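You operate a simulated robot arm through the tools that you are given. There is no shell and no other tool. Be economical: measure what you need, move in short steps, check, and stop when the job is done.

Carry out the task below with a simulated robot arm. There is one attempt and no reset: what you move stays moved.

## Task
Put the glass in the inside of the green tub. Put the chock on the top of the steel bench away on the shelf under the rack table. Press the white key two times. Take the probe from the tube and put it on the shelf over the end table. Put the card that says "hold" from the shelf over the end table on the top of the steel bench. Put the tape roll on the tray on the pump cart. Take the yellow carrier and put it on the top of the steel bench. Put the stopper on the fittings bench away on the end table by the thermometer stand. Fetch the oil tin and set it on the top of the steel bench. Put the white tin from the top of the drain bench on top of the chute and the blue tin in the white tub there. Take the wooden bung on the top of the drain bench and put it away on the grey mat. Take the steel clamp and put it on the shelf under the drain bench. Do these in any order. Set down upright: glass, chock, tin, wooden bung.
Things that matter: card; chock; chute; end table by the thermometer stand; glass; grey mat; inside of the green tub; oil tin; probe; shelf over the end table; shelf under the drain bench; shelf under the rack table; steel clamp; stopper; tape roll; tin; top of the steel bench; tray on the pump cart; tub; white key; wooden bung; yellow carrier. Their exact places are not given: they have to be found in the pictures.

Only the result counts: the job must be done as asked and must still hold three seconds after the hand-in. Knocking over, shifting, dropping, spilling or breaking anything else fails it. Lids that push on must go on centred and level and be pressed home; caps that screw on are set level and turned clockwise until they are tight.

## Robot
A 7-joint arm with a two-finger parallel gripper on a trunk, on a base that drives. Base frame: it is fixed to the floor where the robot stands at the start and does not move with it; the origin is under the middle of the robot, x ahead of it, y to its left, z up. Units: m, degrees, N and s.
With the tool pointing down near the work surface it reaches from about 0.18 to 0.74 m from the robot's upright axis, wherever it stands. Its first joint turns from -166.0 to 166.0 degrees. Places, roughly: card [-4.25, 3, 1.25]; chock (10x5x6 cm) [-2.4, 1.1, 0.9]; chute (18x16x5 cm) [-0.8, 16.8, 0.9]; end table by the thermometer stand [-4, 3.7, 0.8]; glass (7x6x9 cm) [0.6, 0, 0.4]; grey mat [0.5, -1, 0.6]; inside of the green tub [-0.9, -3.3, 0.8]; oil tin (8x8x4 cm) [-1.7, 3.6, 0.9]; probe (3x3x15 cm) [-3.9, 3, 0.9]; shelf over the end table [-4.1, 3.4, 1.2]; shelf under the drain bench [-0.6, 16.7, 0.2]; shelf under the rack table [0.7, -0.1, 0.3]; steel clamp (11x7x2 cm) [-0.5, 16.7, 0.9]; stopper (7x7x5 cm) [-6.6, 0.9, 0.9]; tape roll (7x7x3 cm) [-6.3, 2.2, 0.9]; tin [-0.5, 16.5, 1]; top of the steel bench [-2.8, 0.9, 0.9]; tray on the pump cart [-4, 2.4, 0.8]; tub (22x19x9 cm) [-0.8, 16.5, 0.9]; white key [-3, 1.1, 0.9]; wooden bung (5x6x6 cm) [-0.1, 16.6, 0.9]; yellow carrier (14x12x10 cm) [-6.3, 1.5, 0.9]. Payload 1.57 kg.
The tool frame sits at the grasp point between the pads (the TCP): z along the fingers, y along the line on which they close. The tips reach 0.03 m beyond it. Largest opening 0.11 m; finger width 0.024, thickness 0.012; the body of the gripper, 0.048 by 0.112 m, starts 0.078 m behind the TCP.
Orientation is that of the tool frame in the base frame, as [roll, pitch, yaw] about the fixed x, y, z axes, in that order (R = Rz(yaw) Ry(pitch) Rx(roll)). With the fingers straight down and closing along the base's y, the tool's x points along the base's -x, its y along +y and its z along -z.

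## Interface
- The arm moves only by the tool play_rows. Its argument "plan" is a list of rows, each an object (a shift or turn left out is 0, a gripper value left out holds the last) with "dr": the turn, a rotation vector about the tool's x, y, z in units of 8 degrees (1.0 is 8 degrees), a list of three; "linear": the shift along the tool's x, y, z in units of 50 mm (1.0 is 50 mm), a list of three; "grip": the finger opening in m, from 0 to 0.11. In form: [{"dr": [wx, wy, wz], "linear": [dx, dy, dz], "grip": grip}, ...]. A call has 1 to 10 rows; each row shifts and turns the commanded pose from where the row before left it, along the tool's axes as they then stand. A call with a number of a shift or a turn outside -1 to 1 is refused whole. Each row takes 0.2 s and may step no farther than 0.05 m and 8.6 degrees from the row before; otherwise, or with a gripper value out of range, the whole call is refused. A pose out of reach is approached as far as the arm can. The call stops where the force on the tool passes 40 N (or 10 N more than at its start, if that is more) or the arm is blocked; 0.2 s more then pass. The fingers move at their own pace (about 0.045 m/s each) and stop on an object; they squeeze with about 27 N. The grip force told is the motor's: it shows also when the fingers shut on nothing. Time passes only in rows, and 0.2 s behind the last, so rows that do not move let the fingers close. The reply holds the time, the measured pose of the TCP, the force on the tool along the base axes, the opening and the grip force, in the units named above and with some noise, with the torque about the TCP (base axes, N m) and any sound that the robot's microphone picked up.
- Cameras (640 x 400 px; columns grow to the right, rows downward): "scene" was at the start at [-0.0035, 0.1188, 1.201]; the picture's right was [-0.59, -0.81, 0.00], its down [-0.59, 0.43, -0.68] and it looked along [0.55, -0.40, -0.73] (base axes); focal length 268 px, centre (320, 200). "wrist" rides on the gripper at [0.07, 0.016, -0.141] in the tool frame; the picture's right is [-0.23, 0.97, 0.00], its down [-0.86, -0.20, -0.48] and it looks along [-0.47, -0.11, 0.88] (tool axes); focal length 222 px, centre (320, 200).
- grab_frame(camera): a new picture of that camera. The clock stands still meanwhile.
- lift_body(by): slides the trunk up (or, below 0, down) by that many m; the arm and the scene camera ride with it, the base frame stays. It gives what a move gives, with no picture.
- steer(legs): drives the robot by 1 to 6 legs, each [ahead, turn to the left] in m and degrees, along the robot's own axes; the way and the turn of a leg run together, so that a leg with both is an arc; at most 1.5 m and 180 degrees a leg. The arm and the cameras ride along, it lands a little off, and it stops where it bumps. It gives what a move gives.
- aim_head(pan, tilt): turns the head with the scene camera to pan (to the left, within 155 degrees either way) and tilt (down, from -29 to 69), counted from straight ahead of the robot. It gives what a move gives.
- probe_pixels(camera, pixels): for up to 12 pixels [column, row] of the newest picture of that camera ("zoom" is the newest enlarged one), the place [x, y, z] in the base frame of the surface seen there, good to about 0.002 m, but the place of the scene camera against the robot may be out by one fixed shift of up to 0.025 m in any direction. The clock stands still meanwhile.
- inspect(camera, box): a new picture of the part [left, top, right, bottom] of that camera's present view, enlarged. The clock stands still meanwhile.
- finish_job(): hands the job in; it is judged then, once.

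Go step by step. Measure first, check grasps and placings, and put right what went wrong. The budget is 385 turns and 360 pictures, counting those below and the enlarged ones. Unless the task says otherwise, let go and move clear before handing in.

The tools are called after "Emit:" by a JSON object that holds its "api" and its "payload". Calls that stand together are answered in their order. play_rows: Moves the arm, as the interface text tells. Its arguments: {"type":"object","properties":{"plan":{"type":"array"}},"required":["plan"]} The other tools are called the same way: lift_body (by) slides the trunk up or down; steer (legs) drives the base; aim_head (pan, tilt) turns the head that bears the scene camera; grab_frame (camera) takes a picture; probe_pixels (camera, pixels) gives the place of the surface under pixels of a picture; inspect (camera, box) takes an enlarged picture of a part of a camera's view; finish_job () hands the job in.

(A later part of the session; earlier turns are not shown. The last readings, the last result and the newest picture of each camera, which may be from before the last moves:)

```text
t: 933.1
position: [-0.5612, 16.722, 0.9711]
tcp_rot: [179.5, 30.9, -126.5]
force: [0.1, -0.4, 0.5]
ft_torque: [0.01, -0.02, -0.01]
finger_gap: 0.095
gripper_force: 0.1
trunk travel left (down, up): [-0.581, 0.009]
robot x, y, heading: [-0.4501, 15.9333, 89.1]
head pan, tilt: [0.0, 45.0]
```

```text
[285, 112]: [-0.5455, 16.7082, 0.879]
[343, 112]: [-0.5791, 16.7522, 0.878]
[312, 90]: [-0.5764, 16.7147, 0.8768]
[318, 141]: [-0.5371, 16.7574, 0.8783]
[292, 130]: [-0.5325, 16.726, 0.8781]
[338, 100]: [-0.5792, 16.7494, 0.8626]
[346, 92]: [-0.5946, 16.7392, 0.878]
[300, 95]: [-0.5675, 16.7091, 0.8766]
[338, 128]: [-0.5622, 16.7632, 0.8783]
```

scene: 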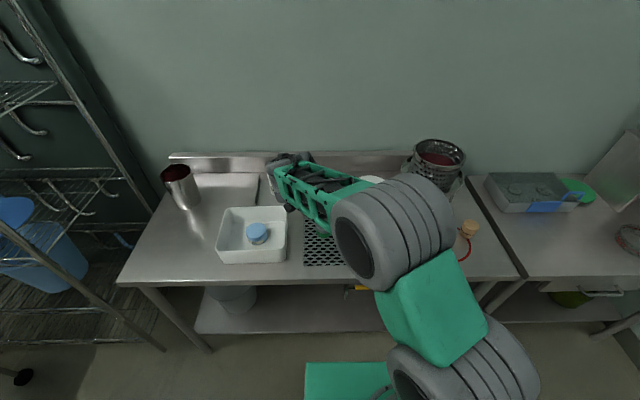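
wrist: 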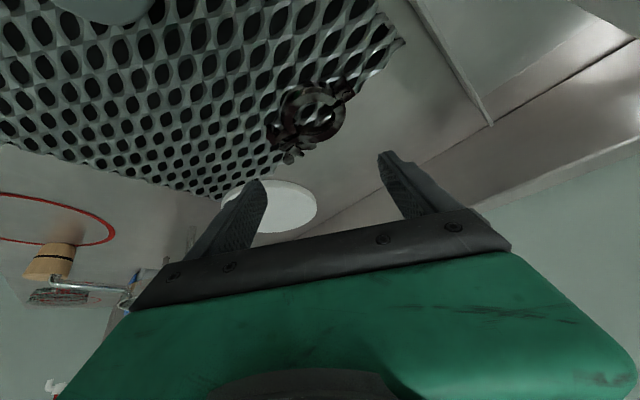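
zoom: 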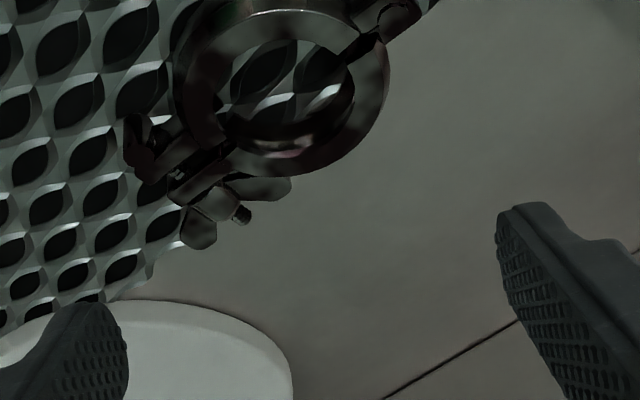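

Emit:
{"api": "play_rows", "payload": {"plan": [{"linear": [0.38, 0.1, 0.64]}, {"linear": [0.3, 0, 0.5]}, {"linear": [0.07, 0, 0.12]}, {"linear": [0, 0, 0]}]}}

Emit:
{"api": "grab_frame", "payload": {"camera": "wrist"}}

```text
t: 934.1
position: [-0.5658, 16.7258, 0.9036]
tcp_rot: [179.0, 31.2, -126.7]
force: [-1.6, -7.2, 28.2]
ft_torque: [-0.57, -1.32, -0.37]
finger_gap: 0.0973
gripper_force: 1.4
trunk travel left (down, up): [-0.581, 0.009]
robot x, y, heading: [-0.45, 15.9323, 89.0]
head pan, tilt: [0.0, 45.0]
```

```text
108 pictures are left
```

wrist: 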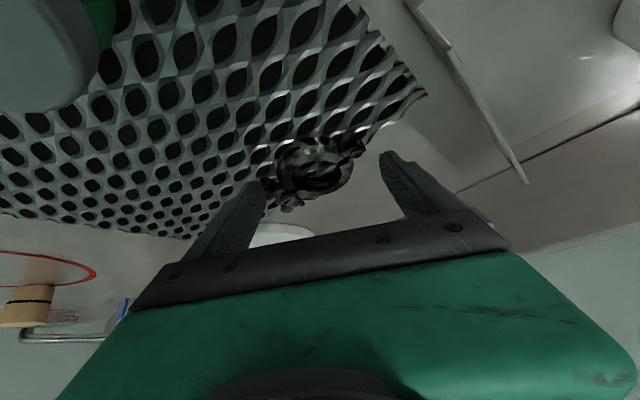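

The finger met the wing bolt (28 N). I'll lift, yaw 16° more and narrow the opening.

Emit:
{"api": "play_rows", "payload": {"plan": [{"linear": [-0.4, 0, -0.7], "grip": 0.08}, {"dr": [0.51, 0, 0.86]}, {"dr": [0.51, 0, 0.86]}, {"linear": [0, 0, 0]}]}}

Emit:
{"api": "grab_frame", "payload": {"camera": "wrist"}}

Emit:
{"api": "inspect", "payload": {"camera": "wrist", "box": [230, 90, 420, 210]}}

```text
t: 935.1
position: [-0.5575, 16.6859, 0.9325]
tcp_rot: [179.4, 30.7, -142.7]
force: [0.9, 0.2, 0.1]
ft_torque: [0.05, 0.04, 0.0]
finger_gap: 0.08
gripper_force: 0.1
out of reach, approached as far as the arm can: row 2, 3
trunk travel left (down, up): [-0.581, 0.009]
robot x, y, heading: [-0.4456, 15.9342, 88.9]
head pan, tilt: [0.0, 45.0]
```

```text
107 pictures are left
```

wrist: 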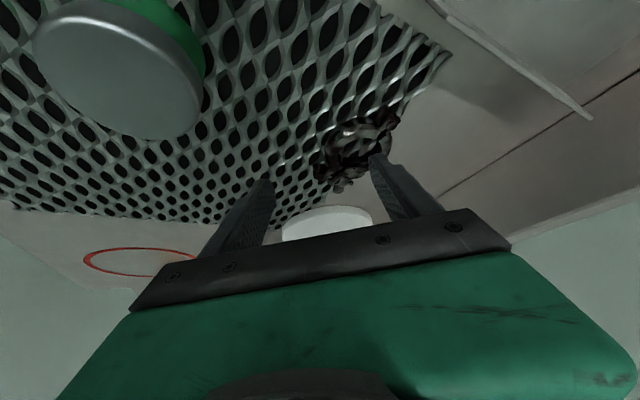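

```text
3.33 times, centred on (325, 150) of wrist
```

zoom: 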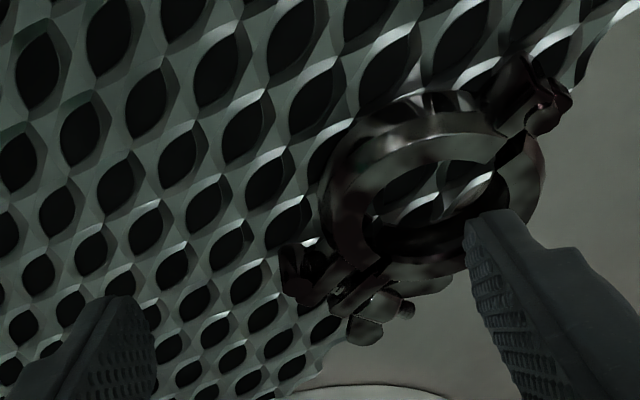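

Emit:
{"api": "play_rows", "payload": {"plan": [{"linear": [-0.5, 0, -0.83]}, {"linear": [-0.5, 0, -0.83]}, {"linear": [-0.5, 0, -0.83]}, {"linear": [-0.5, 0, -0.83]}, {"linear": [-0.5, 0, -0.83]}, {"linear": [0.8, 0, -0.3]}, {"linear": [0.8, 0, -0.3]}, {"linear": [0, 0, 0]}]}}

Emit:
{"api": "steer", "payload": {"legs": [[-0.35, 0], [0, 42], [0.58, 0], [0, -42]]}}

Emit:
{"api": "grab_frame", "payload": {"camera": "wrist"}}

Emit:
{"api": "grab_frame", "payload": {"camera": "scene"}}

```text
t: 936.9
position: [-0.6346, 16.584, 1.1073]
tcp_rot: [179.5, 30.7, -142.6]
force: [-0.4, 0.0, -0.4]
ft_torque: [0.0, 0.01, -0.01]
finger_gap: 0.08
gripper_force: 0.1
out of reach, approached as far as the arm can: row 2, 3, 4, 5
trunk travel left (down, up): [-0.581, 0.009]
robot x, y, heading: [-0.4472, 15.9312, 88.7]
head pan, tilt: [0.0, 45.0]
```

```text
t: 945.9
position: [-1.025, 16.6567, 1.1061]
tcp_rot: [179.4, 30.7, -141.7]
force: [0.2, -0.7, 0.6]
ft_torque: [0.0, 0.01, -0.02]
finger_gap: 0.0802
gripper_force: 0.0
trunk travel left (down, up): [-0.581, 0.009]
robot x, y, heading: [-0.8303, 16.0148, 89.7]
head pan, tilt: [0.0, 45.0]
```

```text
105 pictures are left
```

wrist: 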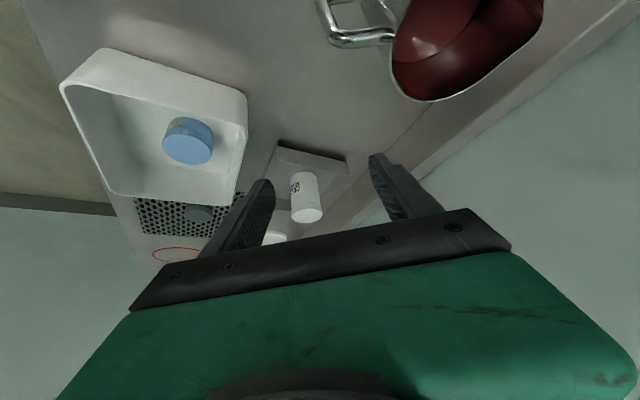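

```text
104 pictures are left
```

scene: 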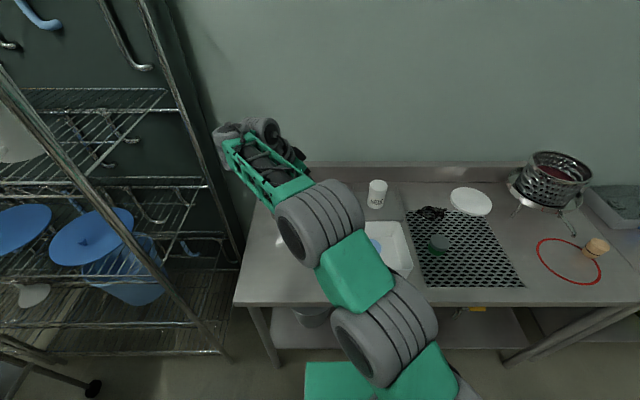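

Emit:
{"api": "play_rows", "payload": {"plan": [{"linear": [-0.69, -0.454, 0.408]}, {"linear": [-0.69, -0.454, 0.408]}, {"linear": [-0.69, -0.454, 0.408]}, {"linear": [-0.69, -0.454, 0.408]}, {"linear": [-0.69, -0.454, 0.408]}, {"linear": [-0.69, -0.454, 0.408]}, {"linear": [-0.69, -0.454, 0.408]}, {"linear": [-0.69, -0.454, 0.408]}, {"linear": [-0.69, -0.454, 0.408]}, {"linear": [-0.69, -0.454, 0.408]}]}}

Emit:
{"api": "grab_frame", "payload": {"camera": "wrist"}}

```text
t: 948.0
position: [-0.5679, 16.7315, 1.1035]
tcp_rot: [179.5, 30.7, -141.6]
force: [0.0, -0.1, 0.2]
ft_torque: [0.02, 0.0, 0.01]
finger_gap: 0.0799
gripper_force: 0.0
trunk travel left (down, up): [-0.581, 0.009]
robot x, y, heading: [-0.8296, 16.0113, 89.8]
head pan, tilt: [0.0, 45.0]
```

```text
103 pictures are left
```

wrist: 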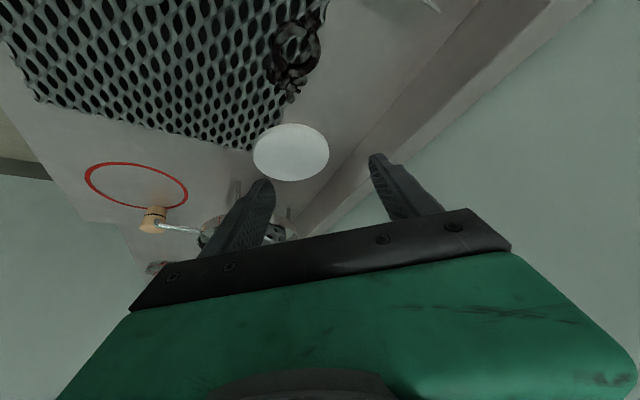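

Emit:
{"api": "inspect", "payload": {"camera": "wrist", "box": [230, 0, 370, 110]}}

Emit:
{"api": "probe_pixels", "payload": {"camera": "wrist", "pixels": [[277, 50], [314, 50], [296, 28], [296, 70], [283, 32], [310, 32], [283, 70], [310, 65], [282, 88]]}}

```text
3.64 times, centred on (300, 55) of wrist
```

zoom: 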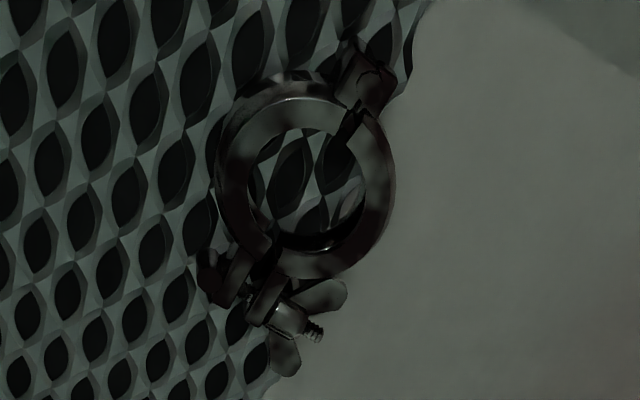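

```text
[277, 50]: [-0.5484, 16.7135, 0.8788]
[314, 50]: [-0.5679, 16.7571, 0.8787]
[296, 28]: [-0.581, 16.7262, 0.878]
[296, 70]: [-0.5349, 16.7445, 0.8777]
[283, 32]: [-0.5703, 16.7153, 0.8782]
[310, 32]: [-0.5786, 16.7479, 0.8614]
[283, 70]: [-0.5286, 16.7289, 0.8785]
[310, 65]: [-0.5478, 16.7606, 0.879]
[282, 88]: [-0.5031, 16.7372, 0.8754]
```

Emit:
{"api": "play_rows", "payload": {"plan": [{"linear": [0.5, -0.02, 0.8]}, {"linear": [0.5, -0.02, 0.8]}, {"linear": [0.5, 0, 0.83]}, {"linear": [0.4, 0, 0.67]}, {"linear": [0, 0, 0]}]}}

Emit:
{"api": "grab_frame", "payload": {"camera": "wrist"}}

```text
t: 949.2
position: [-0.5722, 16.7304, 0.9239]
tcp_rot: [179.4, 30.8, -141.6]
force: [-0.6, 0.3, 0.8]
ft_torque: [-0.01, -0.03, 0.01]
finger_gap: 0.0799
gripper_force: 0.0
trunk travel left (down, up): [-0.581, 0.009]
robot x, y, heading: [-0.8269, 16.0086, 90.0]
head pan, tilt: [0.0, 45.0]
```

```text
101 pictures are left
```

wrist: 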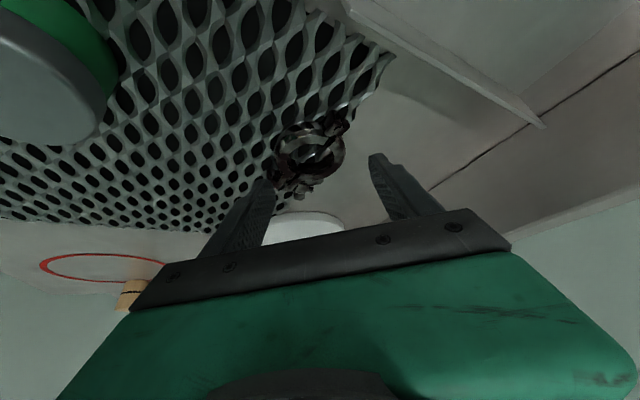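

Emit:
{"api": "play_rows", "payload": {"plan": [{"linear": [0.12, -0.08, 0.2]}, {"linear": [0.12, 0, 0.2]}, {"linear": [0, 0, 0]}]}}

Emit:
{"api": "play_rows", "payload": {"plan": [{"grip": 0.03}, {"grip": 0.03}, {"grip": 0.03}, {"grip": 0.03}, {"linear": [0, 0, 0]}]}}

Emit:
{"api": "grab_frame", "payload": {"camera": "wrist"}}

```text
t: 950.0
position: [-0.5693, 16.727, 0.9004]
tcp_rot: [179.5, 30.8, -141.6]
force: [-0.2, -0.2, -1.5]
ft_torque: [0.0, -0.01, 0.05]
finger_gap: 0.0801
gripper_force: 0.0
trunk travel left (down, up): [-0.581, 0.009]
robot x, y, heading: [-0.8284, 16.0095, 89.8]
head pan, tilt: [0.0, 45.0]
```

```text
t: 951.2
position: [-0.5695, 16.7276, 0.9016]
tcp_rot: [179.4, 30.7, -141.5]
force: [1.2, -0.3, -0.1]
ft_torque: [-0.03, -0.01, -0.04]
finger_gap: 0.0642
gripper_force: 27.1
trunk travel left (down, up): [-0.581, 0.009]
robot x, y, heading: [-0.8311, 16.0088, 89.8]
head pan, tilt: [0.0, 45.0]
```

```text
100 pictures are left
```

wrist: 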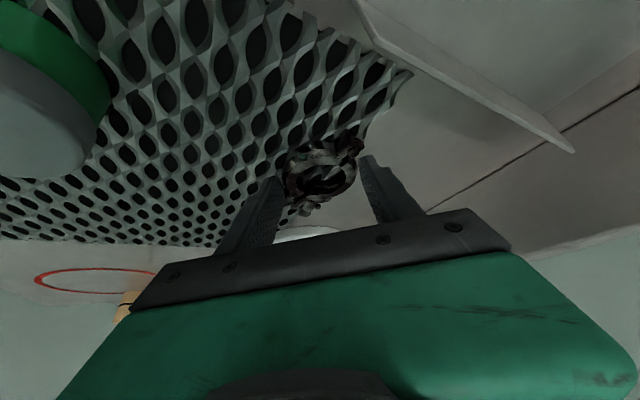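

Gripped at 6.4 cm. Lifting and checking.

Emit:
{"api": "play_rows", "payload": {"plan": [{"linear": [-0.2, 0, -0.34]}, {"linear": [-0.5, 0, -0.83]}, {"linear": [-0.5, 0, -0.83]}, {"linear": [-0.5, 0, -0.83]}, {"linear": [-0.5, 0, -0.83]}, {"linear": [0, 0, 0]}]}}

Emit:
{"api": "grab_frame", "payload": {"camera": "wrist"}}

```text
t: 952.6
position: [-0.5692, 16.726, 1.116]
tcp_rot: [179.5, 30.7, -141.7]
force: [0.6, -0.7, -2.5]
ft_torque: [0.0, 0.07, 0.01]
finger_gap: 0.0642
gripper_force: 27.2
trunk travel left (down, up): [-0.581, 0.009]
robot x, y, heading: [-0.8289, 16.0107, 89.8]
head pan, tilt: [0.0, 45.0]
```

```text
99 pictures are left
```

wrist: 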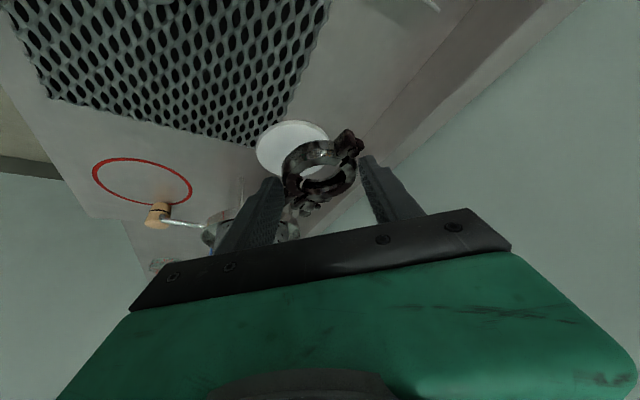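

The clamp is held. I'll back away, shift right, yaw the hand back to straight ahead and lower the trunk for the under-bench shelf.

Emit:
{"api": "steer", "payload": {"legs": [[-0.8, 0], [0, -45], [0.45, 0], [0, 45]]}}

Emit:
{"api": "play_rows", "payload": {"plan": [{"dr": [-0.51, 0, -0.86]}, {"dr": [-0.51, 0, -0.86]}, {"dr": [-0.51, 0, -0.86]}, {"dr": [-0.51, 0, -0.86]}, {"dr": [-0.51, 0, -0.86]}, {"dr": [-0.51, 0, -0.86]}, {"dr": [0, -1, 0]}, {"dr": [0, -0.8, 0]}, {"linear": [0, 0, 0]}]}}

Emit:
{"api": "lift_body", "payload": {"by": -0.4}}

Emit:
{"api": "lift_body", "payload": {"by": -0.18}}

Emit:
{"api": "grab_frame", "payload": {"camera": "scene"}}

```text
t: 963.4
position: [-0.2373, 16.2444, 1.1159]
tcp_rot: [179.6, 30.7, -141.9]
force: [0.8, 0.3, -1.6]
ft_torque: [0.03, 0.07, -0.02]
finger_gap: 0.0641
gripper_force: 26.9
trunk travel left (down, up): [-0.581, 0.009]
robot x, y, heading: [-0.5021, 15.5306, 89.7]
head pan, tilt: [0.0, 45.0]
```

```text
t: 965.4
position: [-0.2386, 16.2453, 1.1155]
tcp_rot: [179.6, 45.5, -93.9]
force: [0.5, 0.6, -2.4]
ft_torque: [-0.09, 0.03, -0.01]
finger_gap: 0.0641
gripper_force: 26.7
trunk travel left (down, up): [-0.581, 0.009]
robot x, y, heading: [-0.5004, 15.5319, 89.7]
head pan, tilt: [0.0, 45.0]
```

```text
t: 969.3
position: [-0.2375, 16.2454, 0.7155]
tcp_rot: [179.6, 45.5, -93.9]
force: [-0.2, 0.1, -1.4]
ft_torque: [-0.1, 0.02, -0.02]
finger_gap: 0.064
gripper_force: 26.5
trunk travel left (down, up): [-0.181, 0.409]
robot x, y, heading: [-0.4987, 15.5302, 89.6]
head pan, tilt: [0.0, 45.0]
```

```text
t: 971.3
position: [-0.2376, 16.2451, 0.5362]
tcp_rot: [179.6, 45.6, -94.0]
force: [0.4, -0.5, -2.4]
ft_torque: [-0.08, 0.04, 0.03]
finger_gap: 0.0641
gripper_force: 26.9
trunk travel left (down, up): [-0.001, 0.589]
robot x, y, heading: [-0.5047, 15.529, 89.9]
head pan, tilt: [0.0, 45.0]
```

```text
98 pictures are left
```

scene: 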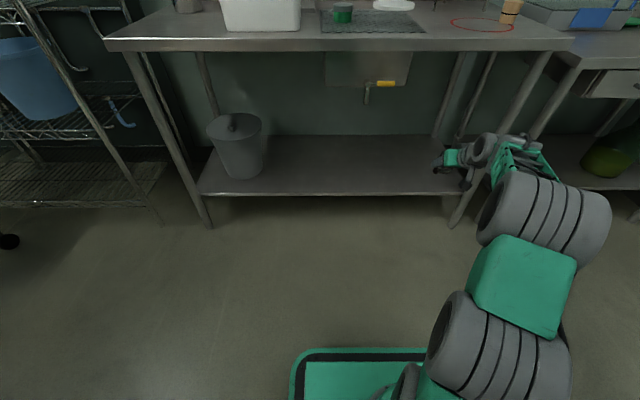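

Emit:
{"api": "probe_pixels", "payload": {"camera": "scene", "pixels": [[320, 165], [320, 188], [320, 145], [320, 194], [380, 100], [345, 83], [240, 175]]}}

Emit:
{"api": "play_rows", "payload": {"plan": [{"linear": [0, 0.95, 0]}, {"linear": [0, 0.95, 0]}, {"linear": [0, 0.95, 0]}, {"linear": [0, 0.95, 0]}, {"linear": [0, 0.95, 0]}, {"linear": [0, 0.95, 0]}, {"linear": [0, 0.95, 0]}, {"linear": [0, 0, 0]}]}}

Emit:
{"api": "grab_frame", "payload": {"camera": "wrist"}}

```text
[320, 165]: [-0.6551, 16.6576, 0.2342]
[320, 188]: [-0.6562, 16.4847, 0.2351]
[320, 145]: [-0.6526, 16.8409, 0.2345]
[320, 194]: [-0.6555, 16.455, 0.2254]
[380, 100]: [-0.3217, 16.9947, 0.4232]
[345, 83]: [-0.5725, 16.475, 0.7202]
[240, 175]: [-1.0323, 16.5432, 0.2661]
```

```text
t: 973.1
position: [-0.5703, 16.2678, 0.5367]
tcp_rot: [179.6, 45.4, -94.0]
force: [1.1, -0.4, -1.8]
ft_torque: [-0.12, 0.01, 0.01]
finger_gap: 0.0643
gripper_force: 26.8
trunk travel left (down, up): [-0.001, 0.589]
robot x, y, heading: [-0.503, 15.5332, 89.8]
head pan, tilt: [0.0, 45.0]
```

```text
97 pictures are left
```

wrist: 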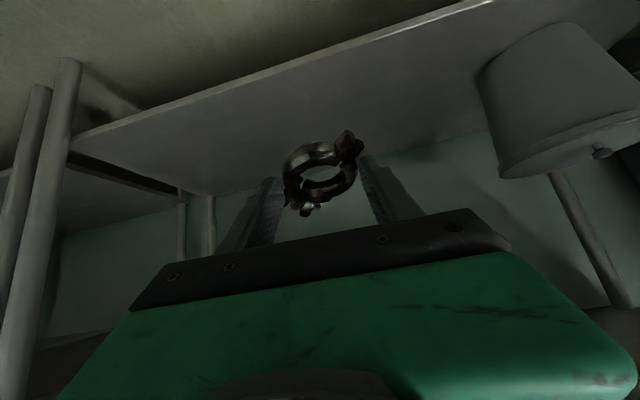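

Emit:
{"api": "steer", "payload": {"legs": [[0.2, 0]]}}

Emit:
{"api": "play_rows", "payload": {"plan": [{"linear": [0.23, 0, 0.9]}, {"linear": [0.23, 0, 0.9]}, {"linear": [0.23, 0, 0.9]}, {"linear": [0.23, 0, 0.9]}, {"linear": [0.23, 0, 0.9]}, {"linear": [0, 0, 0]}]}}

Emit:
{"api": "grab_frame", "payload": {"camera": "scene"}}

Emit:
{"api": "grab_frame", "payload": {"camera": "wrist"}}

```text
t: 974.7
position: [-0.5687, 16.4678, 0.5358]
tcp_rot: [179.6, 45.4, -93.9]
force: [-0.4, -0.5, -2.1]
ft_torque: [-0.09, 0.02, -0.01]
finger_gap: 0.0643
gripper_force: 27.1
trunk travel left (down, up): [-0.001, 0.589]
robot x, y, heading: [-0.498, 15.7308, 89.8]
head pan, tilt: [0.0, 45.0]
```

```text
t: 976.1
position: [-0.5612, 16.5869, 0.3372]
tcp_rot: [179.6, 45.4, -93.8]
force: [-0.3, 0.9, -1.3]
ft_torque: [-0.04, 0.04, 0.0]
finger_gap: 0.0642
gripper_force: 27.0
trunk travel left (down, up): [-0.001, 0.589]
robot x, y, heading: [-0.4983, 15.7303, 89.8]
head pan, tilt: [0.0, 45.0]
```

```text
96 pictures are left
```

scene: 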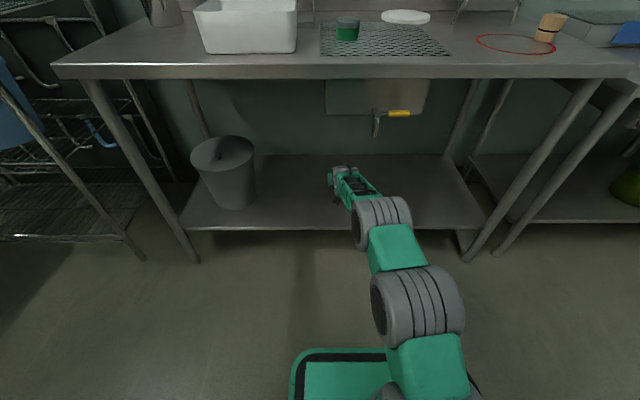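

```text
95 pictures are left
```

wrist: 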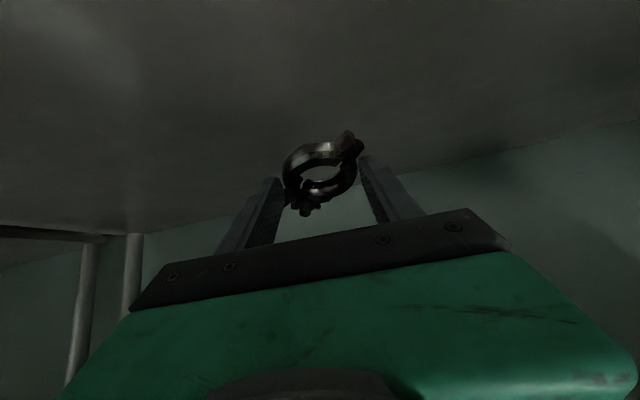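

Good. Lowering to contact with the shelf.

Emit:
{"api": "play_rows", "payload": {"plan": [{"linear": [0.5, 0, 0.5]}, {"linear": [0.2, 0, 0.2]}, {"linear": [0.1, 0, 0.1]}, {"linear": [0.06, 0, 0.06]}, {"linear": [0, 0, 0]}]}}

```text
t: 977.3
position: [-0.5632, 16.589, 0.2768]
tcp_rot: [179.6, 45.6, -93.7]
force: [1.0, 0.2, -2.7]
ft_torque: [-0.09, 0.04, 0.0]
finger_gap: 0.064
gripper_force: 27.1
trunk travel left (down, up): [-0.001, 0.589]
robot x, y, heading: [-0.4956, 15.7335, 89.6]
head pan, tilt: [0.0, 45.0]
```

Emit:
{"api": "play_rows", "payload": {"plan": [{"linear": [0.06, 0, 0.06]}, {"linear": [0.05, 0, 0.05]}, {"linear": [0.05, 0, 0.05]}, {"linear": [0, 0, 0]}]}}

```text
t: 978.3
position: [-0.5631, 16.5886, 0.2658]
tcp_rot: [179.6, 45.4, -93.8]
force: [0.3, -0.5, -1.4]
ft_torque: [-0.1, 0.03, -0.01]
finger_gap: 0.0641
gripper_force: 27.6
trunk travel left (down, up): [-0.001, 0.589]
robot x, y, heading: [-0.4991, 15.7362, 89.5]
head pan, tilt: [0.0, 45.0]
```

Emit:
{"api": "play_rows", "payload": {"plan": [{"linear": [0.05, 0, 0.05]}, {"linear": [0.05, 0, 0.05]}, {"linear": [0.05, 0, 0.05]}, {"linear": [0, 0, 0]}]}}

```text
t: 979.3
position: [-0.5625, 16.591, 0.2601]
tcp_rot: [179.5, 46.0, -93.9]
force: [0.1, 6.5, 15.0]
ft_torque: [0.14, 0.04, 0.01]
finger_gap: 0.0647
gripper_force: 27.6
trunk travel left (down, up): [-0.001, 0.589]
robot x, y, heading: [-0.4968, 15.7313, 89.9]
head pan, tilt: [0.0, 45.0]
```

Emit:
{"api": "play_rows", "payload": {"plan": [{"linear": [-0.03, 0, -0.03], "grip": 0.09}, {"grip": 0.09}, {"linear": [0, 0, -0.4]}, {"linear": [0, 0, -0.8]}, {"linear": [0, 0, -0.9]}, {"linear": [0, 0, -0.9]}, {"linear": [0, 0, 0]}]}}

Emit:
{"api": "grab_frame", "payload": {"camera": "wrist"}}

```text
t: 980.9
position: [-0.5705, 16.4814, 0.3609]
tcp_rot: [179.5, 45.4, -93.8]
force: [0.3, -0.5, 0.0]
ft_torque: [0.02, 0.0, -0.01]
finger_gap: 0.0899
gripper_force: 0.1
trunk travel left (down, up): [-0.001, 0.589]
robot x, y, heading: [-0.4994, 15.7316, 89.5]
head pan, tilt: [0.0, 45.0]
```

```text
94 pictures are left
```

wrist: 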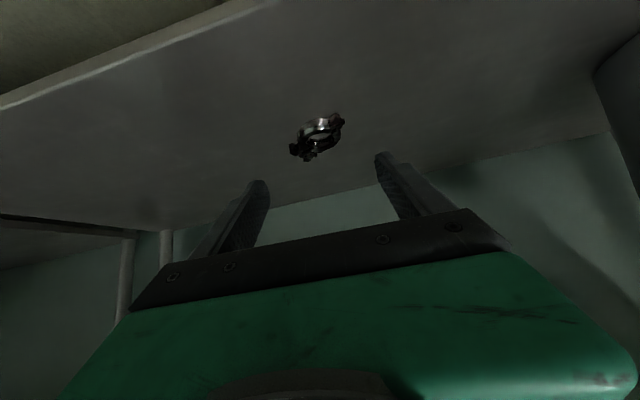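

The clamp lies on the shelf. Now the wooden bung: back out, raise the trunk, shift right.

Emit:
{"api": "steer", "payload": {"legs": [[-0.35, 0], [0, -60], [0.64, 0], [0, 60]]}}

Emit:
{"api": "lift_body", "payload": {"by": 0.4}}

Emit:
{"api": "lift_body", "payload": {"by": 0.18}}

Emit:
{"api": "play_rows", "payload": {"plan": [{"linear": [-0.6, 0, -0.6]}, {"linear": [-0.6, 0, -0.6]}, {"linear": [-0.6, 0, -0.6]}, {"linear": [0, 0, 0]}]}}

Emit:
{"api": "grab_frame", "payload": {"camera": "wrist"}}

```text
t: 990.7
position: [0.2366, 16.4347, 0.3617]
tcp_rot: [-179.1, 45.8, -113.9]
force: [16.7, -14.4, 5.5]
ft_torque: [0.49, 0.72, 0.58]
finger_gap: 0.0725
gripper_force: 0.1
trunk travel left (down, up): [-0.001, 0.589]
robot x, y, heading: [0.0426, 15.7059, 70.3]
head pan, tilt: [0.0, 45.0]
stopped in leg 4: the force on the tool passed its limit (the readings are from after the stop); the commanded pose is now the measured one
```

```text
t: 993.3
position: [0.2383, 16.427, 0.6543]
tcp_rot: [-178.9, 44.7, -114.0]
force: [12.8, -8.3, -0.4]
ft_torque: [0.24, 0.28, 0.3]
finger_gap: 0.0764
gripper_force: 0.1
trunk travel left (down, up): [-0.302, 0.288]
robot x, y, heading: [0.0439, 15.7088, 69.7]
head pan, tilt: [0.0, 45.0]
stopped: the force on the tool passed its limit (the readings are from after the stop); the commanded pose is now the measured one
```

```text
t: 993.9
position: [0.2358, 16.4206, 0.6669]
tcp_rot: [-178.6, 43.3, -114.1]
force: [7.7, -8.1, 1.3]
ft_torque: [0.15, 0.21, 0.23]
finger_gap: 0.0806
gripper_force: 0.0
trunk travel left (down, up): [-0.326, 0.264]
robot x, y, heading: [0.044, 15.7049, 70.0]
head pan, tilt: [0.0, 45.0]
stopped: the force on the tool passed its limit (the readings are from after the stop); the commanded pose is now the measured one
```

```text
t: 994.3
position: [0.2346, 16.4136, 0.6802]
tcp_rot: [-178.2, 41.5, -113.9]
force: [2.8, -9.2, 3.1]
ft_torque: [0.13, 0.09, 0.12]
finger_gap: 0.085
gripper_force: 0.1
trunk travel left (down, up): [-0.326, 0.264]
robot x, y, heading: [0.0417, 15.7078, 69.7]
head pan, tilt: [0.0, 45.0]
stopped in row 1: the force on the tool passed its limit (the readings are from after the stop); the commanded pose is now the measured one
```

```text
93 pictures are left
```

wrist: 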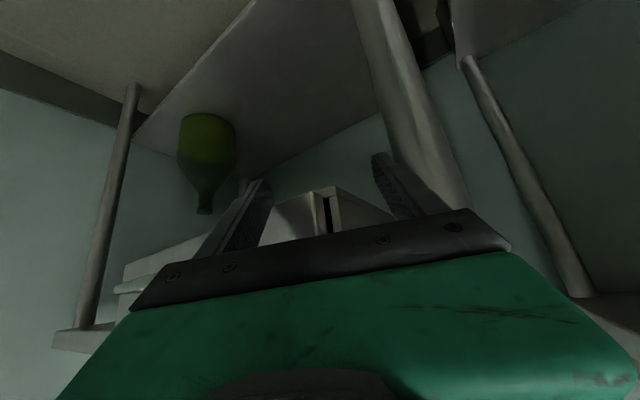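

The low hand swept into the next table's leg. I'll reverse straight out to free it, then raise.

Emit:
{"api": "steer", "payload": {"legs": [[-0.35, 0]]}}

Emit:
{"api": "grab_frame", "payload": {"camera": "scene"}}

```text
t: 996.6
position: [0.1156, 16.0875, 0.6798]
tcp_rot: [-178.2, 41.6, -114.1]
force: [-0.2, 0.0, 0.1]
ft_torque: [-0.02, 0.0, -0.04]
finger_gap: 0.09
gripper_force: 0.2
trunk travel left (down, up): [-0.326, 0.264]
robot x, y, heading: [-0.0756, 15.3823, 69.7]
head pan, tilt: [0.0, 45.0]
```

```text
92 pictures are left
```

scene: 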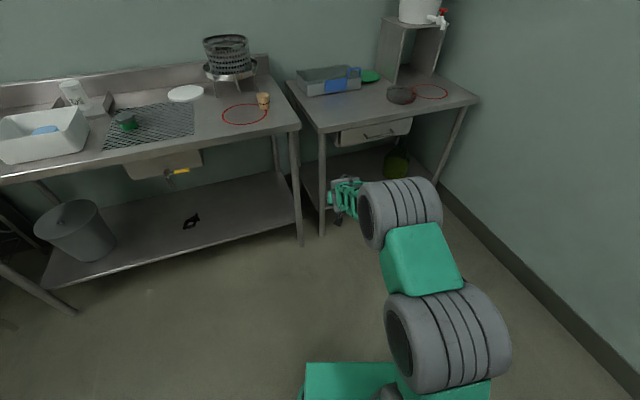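

Nothing looks displaced and the clamp lies on the shelf at (190,220). I'll raise the trunk and align.

Emit:
{"api": "lift_body", "payload": {"by": 0.26}}

Emit:
{"api": "play_rows", "payload": {"plan": [{"linear": [-0.6, 0, -0.65]}, {"linear": [-0.6, 0, -0.65]}, {"linear": [-0.6, 0, -0.65]}, {"linear": [0, 0, 0]}]}}

Emit:
{"api": "steer", "payload": {"legs": [[0, 20.3], [0.4, 0]]}}

Emit:
{"api": "grab_frame", "payload": {"camera": "wrist"}}

Emit:
{"api": "grab_frame", "payload": {"camera": "scene"}}

```text
t: 999.2
position: [0.1165, 16.087, 0.9391]
tcp_rot: [-178.4, 41.6, -114.1]
force: [0.0, -0.1, -0.6]
ft_torque: [-0.01, 0.0, 0.0]
finger_gap: 0.0898
gripper_force: 0.1
trunk travel left (down, up): [-0.586, 0.004]
robot x, y, heading: [-0.0738, 15.381, 69.7]
head pan, tilt: [0.0, 45.0]
```

```text
t: 1000.2
position: [0.1144, 16.0896, 1.0734]
tcp_rot: [-178.3, 41.6, -114.2]
force: [0.6, 0.0, 0.4]
ft_torque: [0.0, -0.01, 0.01]
finger_gap: 0.09
gripper_force: 0.1
trunk travel left (down, up): [-0.586, 0.004]
robot x, y, heading: [-0.0794, 15.3797, 69.5]
head pan, tilt: [0.0, 45.0]
```

```text
t: 1003.8
position: [-0.1489, 16.5146, 1.0735]
tcp_rot: [-178.3, 41.6, -93.5]
force: [0.6, 0.3, -0.4]
ft_torque: [-0.03, -0.02, -0.03]
finger_gap: 0.09
gripper_force: 0.1
trunk travel left (down, up): [-0.586, 0.004]
robot x, y, heading: [-0.0754, 15.7813, 90.3]
head pan, tilt: [0.0, 45.0]
```

```text
91 pictures are left
```

wrist: 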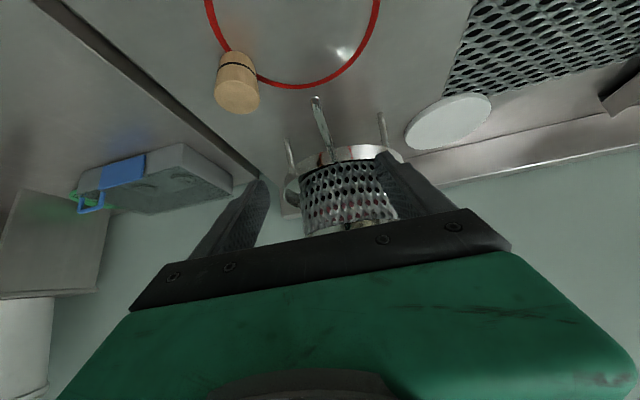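

```text
90 pictures are left
```

scene: 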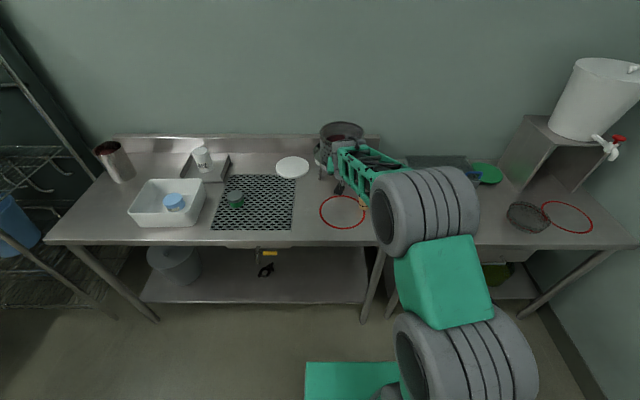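

Emit:
{"api": "probe_pixels", "payload": {"camera": "wrist", "pixels": [[238, 95], [217, 92], [259, 95], [238, 112], [240, 60], [226, 60], [252, 65], [238, 75], [200, 80]]}}

```text
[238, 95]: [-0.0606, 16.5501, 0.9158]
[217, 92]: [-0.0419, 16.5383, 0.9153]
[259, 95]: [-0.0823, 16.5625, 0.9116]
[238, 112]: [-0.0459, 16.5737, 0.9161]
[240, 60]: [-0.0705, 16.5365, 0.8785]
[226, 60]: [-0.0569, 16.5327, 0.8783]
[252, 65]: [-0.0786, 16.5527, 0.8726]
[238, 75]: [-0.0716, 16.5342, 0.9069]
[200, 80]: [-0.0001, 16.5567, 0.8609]
```

Bung: centre about (-0.06,16.553), top 0.916. Moving sideways above it, then down.

Emit:
{"api": "play_rows", "payload": {"plan": [{"linear": [0, -0.865, 0]}, {"linear": [0, -0.865, 0]}, {"linear": [0.4, 0, 0.78]}, {"linear": [0.4, 0, 0.78]}, {"linear": [0, 0, 0]}]}}

Emit:
{"api": "grab_frame", "payload": {"camera": "wrist"}}

```text
t: 1005.0
position: [-0.0588, 16.5298, 0.989]
tcp_rot: [-178.4, 41.6, -93.5]
force: [-0.1, 0.4, 0.4]
ft_torque: [0.0, 0.0, 0.0]
finger_gap: 0.09
gripper_force: 0.1
trunk travel left (down, up): [-0.586, 0.004]
robot x, y, heading: [-0.074, 15.7813, 90.3]
head pan, tilt: [0.0, 45.0]
```

```text
89 pictures are left
```

wrist: 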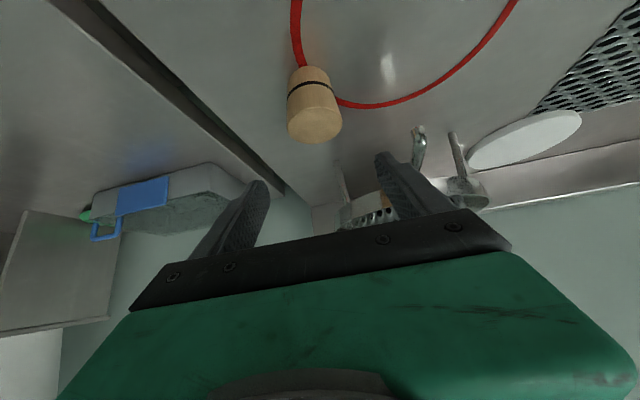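

Emit:
{"api": "play_rows", "payload": {"plan": [{"linear": [0.46, 0, 0.86]}, {"linear": [0.44, 0, 0.82]}, {"linear": [0, 0, 0]}]}}

Emit:
{"api": "grab_frame", "payload": {"camera": "wrist"}}

```text
t: 1005.8
position: [-0.0519, 16.5506, 0.8977]
tcp_rot: [-178.4, 41.6, -93.5]
force: [0.4, 0.1, 0.3]
ft_torque: [0.0, 0.03, -0.01]
finger_gap: 0.0901
gripper_force: 0.1
trunk travel left (down, up): [-0.586, 0.004]
robot x, y, heading: [-0.077, 15.7849, 90.4]
head pan, tilt: [0.0, 45.0]
```

```text
88 pictures are left
```

wrist: 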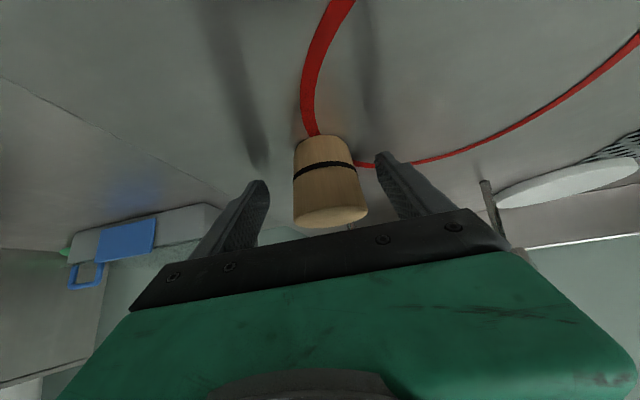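

Emit:
{"api": "play_rows", "payload": {"plan": [{"linear": [0.05, 0.08, 0.06]}, {"grip": 0.02}, {"grip": 0.02}, {"grip": 0.02}, {"grip": 0.02}, {"grip": 0.02}, {"linear": [0, 0, 0]}]}}

Emit:
{"api": "play_rows", "payload": {"plan": [{"linear": [-0.2, 0, -0.22]}, {"linear": [-0.6, 0, -0.67]}, {"linear": [-0.6, 0, -0.67]}, {"linear": [-0.6, 0, -0.67]}, {"linear": [-0.3, 0, -0.9]}, {"linear": [0, 0, 0]}]}}

Emit:
{"api": "grab_frame", "payload": {"camera": "wrist"}}

```text
t: 1007.4
position: [-0.0577, 16.5523, 0.8937]
tcp_rot: [-178.4, 41.6, -93.5]
force: [-0.6, 0.6, 0.5]
ft_torque: [0.0, -0.01, -0.02]
finger_gap: 0.0492
gripper_force: 26.9
trunk travel left (down, up): [-0.586, 0.004]
robot x, y, heading: [-0.0739, 15.7824, 90.2]
head pan, tilt: [0.0, 45.0]
```

```text
t: 1008.8
position: [-0.0648, 16.5352, 1.0872]
tcp_rot: [-178.2, 41.6, -93.6]
force: [-0.9, 0.0, -0.3]
ft_torque: [-0.01, 0.01, 0.0]
finger_gap: 0.0495
gripper_force: 27.2
trunk travel left (down, up): [-0.586, 0.004]
robot x, y, heading: [-0.0797, 15.7809, 90.4]
head pan, tilt: [0.0, 45.0]
```

```text
87 pictures are left
```

wrist: 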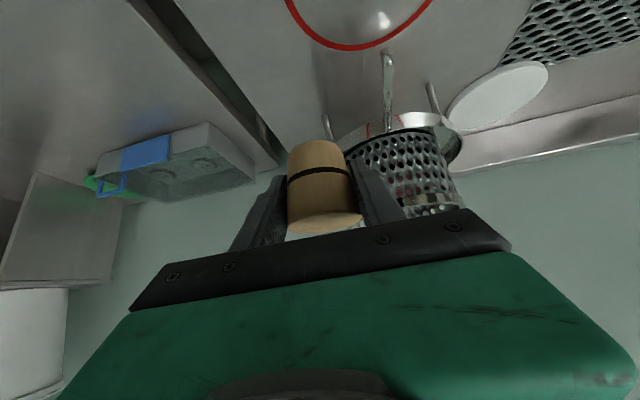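

The bung is held. Retract, back out, turn around and drive south.

Emit:
{"api": "play_rows", "payload": {"plan": [{"linear": [0.6, 0, -0.7]}, {"linear": [0.6, 0, -0.7]}, {"linear": [0.6, 0, -0.7]}, {"linear": [0, 0, 0]}]}}

Emit:
{"api": "steer", "payload": {"legs": [[-1.2, 0], [0, -168], [1.5, 0]]}}

Emit:
{"api": "aim_head", "payload": {"pan": 0, "tilt": 18}}

Emit:
{"api": "grab_frame", "payload": {"camera": "scene"}}

```text
t: 1009.8
position: [-0.0741, 16.3971, 1.1052]
tcp_rot: [-178.3, 41.5, -93.5]
force: [0.1, 0.7, 0.0]
ft_torque: [-0.01, 0.02, 0.0]
finger_gap: 0.0494
gripper_force: 27.2
trunk travel left (down, up): [-0.586, 0.004]
robot x, y, heading: [-0.0782, 15.7812, 90.2]
head pan, tilt: [0.0, 45.0]
```

```text
t: 1030.0
position: [0.345, 12.4631, 1.1044]
tcp_rot: [-178.3, 41.5, 97.8]
force: [-0.2, 0.2, -0.3]
ft_torque: [-0.02, -0.01, 0.0]
finger_gap: 0.0491
gripper_force: 26.9
trunk travel left (down, up): [-0.586, 0.004]
robot x, y, heading: [0.2302, 13.0668, -78.4]
head pan, tilt: [0.0, 45.0]
```

```text
t: 1031.0
position: [0.3438, 12.4634, 1.1054]
tcp_rot: [-178.3, 41.5, 97.6]
force: [0.2, -0.5, 0.0]
ft_torque: [0.0, -0.03, 0.03]
finger_gap: 0.049
gripper_force: 26.5
trunk travel left (down, up): [-0.586, 0.004]
robot x, y, heading: [0.2271, 13.0677, -78.5]
head pan, tilt: [0.0, 18.0]
```

```text
86 pictures are left
```

scene: 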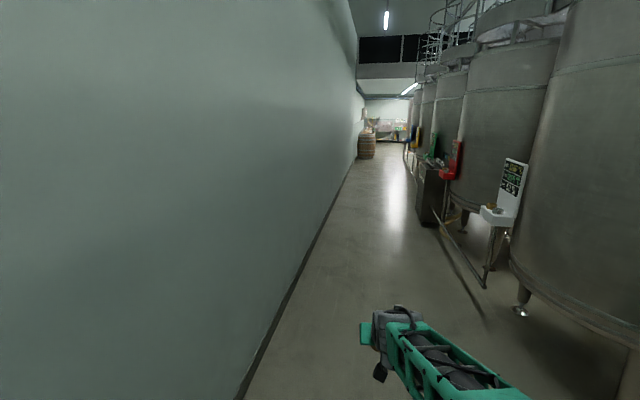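

Emit:
{"api": "steer", "payload": {"legs": [[0, -13.5], [1.5, 0], [1.5, 0], [1.5, 0]]}}

Emit:
{"api": "steer", "payload": {"legs": [[1.5, 0], [1.5, 0]]}}

Emit:
{"api": "grab_frame", "payload": {"camera": "scene"}}

```text
t: 1053.2
position: [-0.0869, 7.9735, 1.1049]
tcp_rot: [-178.3, 41.6, 81.4]
force: [-0.1, -0.2, -0.3]
ft_torque: [0.0, 0.02, -0.01]
finger_gap: 0.0492
gripper_force: 27.2
trunk travel left (down, up): [-0.586, 0.004]
robot x, y, heading: [-0.0272, 8.5843, -94.6]
head pan, tilt: [0.0, 18.0]
```

```text
t: 1067.7
position: [-0.3559, 4.9892, 1.1048]
tcp_rot: [-178.3, 41.6, 81.1]
force: [0.2, 0.5, -0.4]
ft_torque: [0.0, 0.03, 0.03]
finger_gap: 0.0492
gripper_force: 26.9
trunk travel left (down, up): [-0.586, 0.004]
robot x, y, heading: [-0.2971, 5.5991, -95.0]
head pan, tilt: [0.0, 18.0]
```

```text
85 pictures are left
```

scene: 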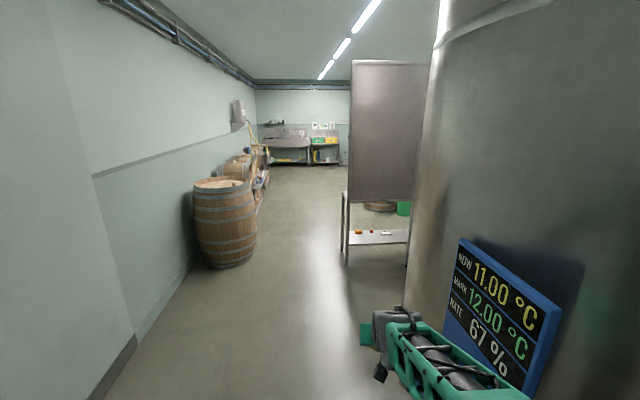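

Too close to the blue sign on the right. I'll back up a little and shift east before continuing.

Emit:
{"api": "steer", "payload": {"legs": [[-0.3, 0], [0, 35], [0.75, 0], [0, -37]]}}

Emit:
{"api": "steer", "payload": {"legs": [[1.5, 0], [0.5, 0]]}}

Emit:
{"api": "grab_frame", "payload": {"camera": "scene"}}

```text
t: 1076.8
position: [0.007, 4.6232, 1.105]
tcp_rot: [-178.2, 41.6, 78.3]
force: [0.6, 0.3, 0.0]
ft_torque: [-0.05, -0.02, 0.0]
finger_gap: 0.0491
gripper_force: 27.1
trunk travel left (down, up): [-0.586, 0.004]
robot x, y, heading: [0.1003, 5.2285, -98.0]
head pan, tilt: [0.0, 18.0]
```

```text
t: 1086.8
position: [-0.297, 2.6278, 1.1053]
tcp_rot: [-178.3, 41.6, 77.4]
force: [0.5, 0.0, -0.7]
ft_torque: [0.02, 0.0, -0.02]
finger_gap: 0.049
gripper_force: 26.7
trunk travel left (down, up): [-0.586, 0.004]
robot x, y, heading: [-0.1937, 3.2297, -98.8]
head pan, tilt: [0.0, 18.0]
```

```text
84 pictures are left
```

scene: 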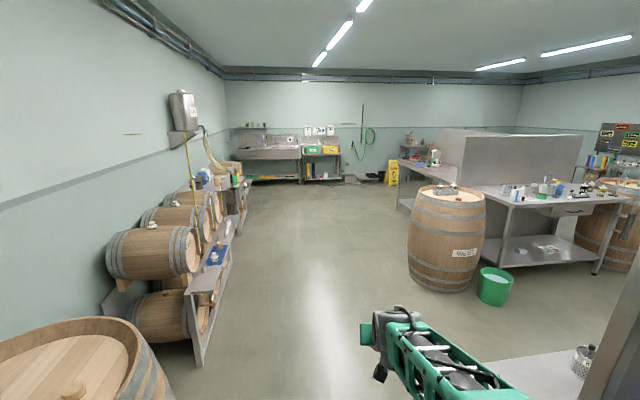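

Emit:
{"api": "steer", "payload": {"legs": [[0, 3.4], [1.5, 0], [1.5, 0], [1.3, 0], [0, 93]]}}

Emit:
{"api": "aim_head", "payload": {"pan": 0, "tilt": 42}}

Emit:
{"api": "grab_frame", "payload": {"camera": "scene"}}

```text
t: 1111.7
position: [0.0014, -1.0428, 1.1052]
tcp_rot: [-178.3, 41.6, 174.5]
force: [0.8, 0.4, -1.1]
ft_torque: [-0.02, -0.03, 0.02]
finger_gap: 0.0489
gripper_force: 27.0
trunk travel left (down, up): [-0.586, 0.004]
robot x, y, heading: [-0.6159, -1.0183, -1.7]
head pan, tilt: [0.0, 18.0]
```

```text
t: 1112.6
position: [0.0009, -1.0415, 1.1046]
tcp_rot: [-178.3, 41.5, 174.5]
force: [0.4, 0.3, -0.8]
ft_torque: [-0.01, -0.02, -0.03]
finger_gap: 0.0492
gripper_force: 27.0
trunk travel left (down, up): [-0.586, 0.004]
robot x, y, heading: [-0.6108, -1.0152, -2.0]
head pan, tilt: [0.0, 42.0]
```

```text
83 pictures are left
```

scene: 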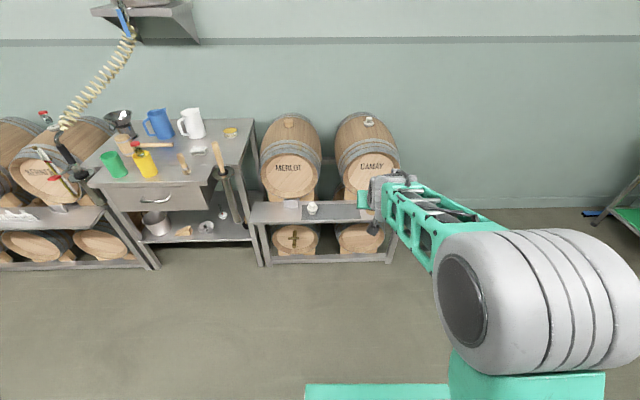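

The mat is ahead at (335,208). I'll lower the trunk, drive closer and look with the wrist camera.

Emit:
{"api": "lift_body", "payload": {"by": -0.25}}

Emit:
{"api": "steer", "payload": {"legs": [[0, 2], [0.3, 0]]}}

Emit:
{"api": "grab_frame", "payload": {"camera": "wrist"}}

Emit:
{"api": "grab_frame", "payload": {"camera": "scene"}}

```text
t: 1115.2
position: [0.001, -1.043, 0.8551]
tcp_rot: [-178.3, 41.6, 174.5]
force: [-0.1, 0.6, -0.3]
ft_torque: [0.04, -0.02, 0.0]
finger_gap: 0.0489
gripper_force: 27.0
trunk travel left (down, up): [-0.336, 0.254]
robot x, y, heading: [-0.6161, -1.0186, -1.7]
head pan, tilt: [0.0, 42.0]
```

```text
t: 1117.6
position: [0.297, -1.0172, 0.8562]
tcp_rot: [-178.3, 41.6, 176.7]
force: [0.3, 0.1, -0.1]
ft_torque: [-0.01, -0.02, 0.0]
finger_gap: 0.0489
gripper_force: 26.5
trunk travel left (down, up): [-0.336, 0.254]
robot x, y, heading: [-0.317, -1.0185, 0.4]
head pan, tilt: [0.0, 42.0]
```

```text
82 pictures are left
```

wrist: 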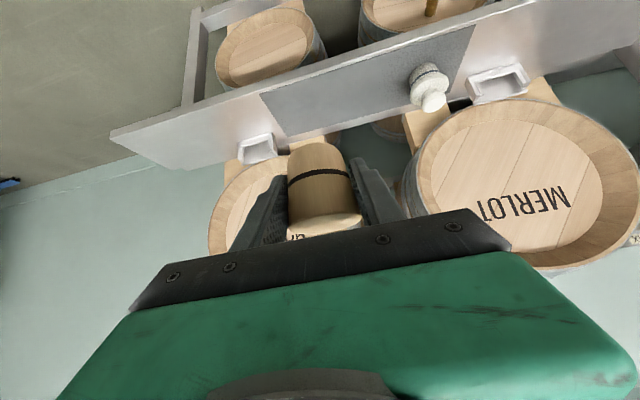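

```text
81 pictures are left
```

scene: 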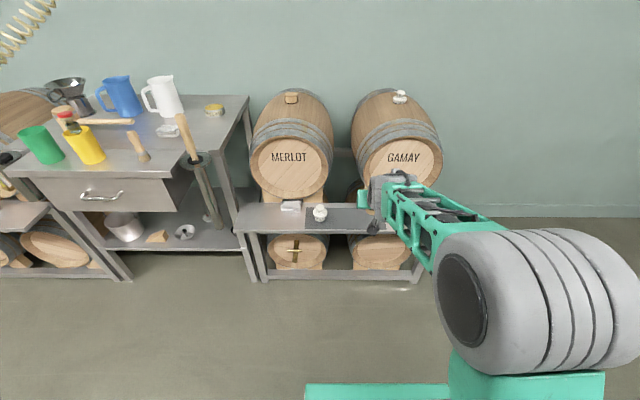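

Emit:
{"api": "probe_pixels", "payload": {"camera": "wrist", "pixels": [[350, 90], [300, 100], [280, 115], [350, 120], [420, 60], [320, 120], [300, 80], [265, 100], [330, 135], [425, 90]]}}

```text
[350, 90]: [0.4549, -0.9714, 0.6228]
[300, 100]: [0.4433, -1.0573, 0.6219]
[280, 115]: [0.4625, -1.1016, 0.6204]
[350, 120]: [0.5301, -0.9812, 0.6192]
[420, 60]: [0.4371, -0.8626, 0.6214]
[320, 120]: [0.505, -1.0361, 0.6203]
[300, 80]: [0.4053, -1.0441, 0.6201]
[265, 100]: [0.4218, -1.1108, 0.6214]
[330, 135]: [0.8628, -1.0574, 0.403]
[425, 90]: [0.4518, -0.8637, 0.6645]
```

Emit:
{"api": "play_rows", "payload": {"plan": [{"linear": [0.025, 0.145, 0.95]}, {"linear": [0.025, 0.145, 0.95]}, {"linear": [0.025, 0.145, 0.95]}, {"linear": [0.025, 0.145, 0.95]}, {"linear": [0.025, 0.145, 0.95]}, {"linear": [0, 0, 0]}]}}

Emit:
{"api": "grab_frame", "payload": {"camera": "wrist"}}

```text
t: 1119.0
position: [0.4523, -0.9966, 0.6714]
tcp_rot: [-178.4, 41.5, 176.7]
force: [0.5, -0.2, -0.7]
ft_torque: [0.0, -0.04, -0.01]
finger_gap: 0.0492
gripper_force: 27.0
trunk travel left (down, up): [-0.336, 0.254]
robot x, y, heading: [-0.3149, -1.0158, 0.5]
head pan, tilt: [0.0, 42.0]
```

```text
80 pictures are left
```

wrist: 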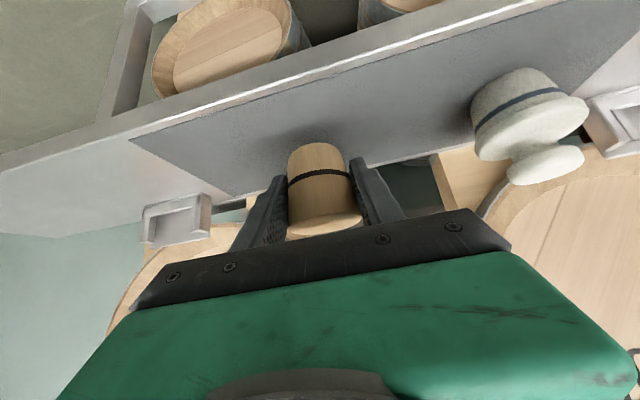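

Over the mat. Lowering to contact.

Emit:
{"api": "play_rows", "payload": {"plan": [{"linear": [0.12, 0, 0.13]}, {"linear": [0.06, 0, 0.07]}, {"linear": [0.04, 0, 0.045]}, {"linear": [0.03, 0, 0.03]}, {"linear": [0, 0, 0]}]}}

```text
t: 1120.2
position: [0.4527, -0.9975, 0.653]
tcp_rot: [-178.4, 41.6, 176.7]
force: [-0.8, 0.2, -1.2]
ft_torque: [0.01, -0.01, -0.02]
finger_gap: 0.0489
gripper_force: 26.4
trunk travel left (down, up): [-0.336, 0.254]
robot x, y, heading: [-0.317, -1.0159, 0.3]
head pan, tilt: [0.0, 42.0]
```

Emit:
{"api": "play_rows", "payload": {"plan": [{"linear": [0.03, 0, 0.033]}, {"linear": [0.03, 0, 0.033]}, {"linear": [0, 0, 0]}]}}

```text
t: 1121.0
position: [0.4535, -0.9985, 0.6531]
tcp_rot: [-178.3, 41.9, 176.6]
force: [-2.0, 1.2, 12.1]
ft_torque: [0.28, 0.04, 0.05]
finger_gap: 0.049
gripper_force: 26.4
trunk travel left (down, up): [-0.336, 0.254]
robot x, y, heading: [-0.3165, -1.0146, 0.5]
head pan, tilt: [0.0, 42.0]
```

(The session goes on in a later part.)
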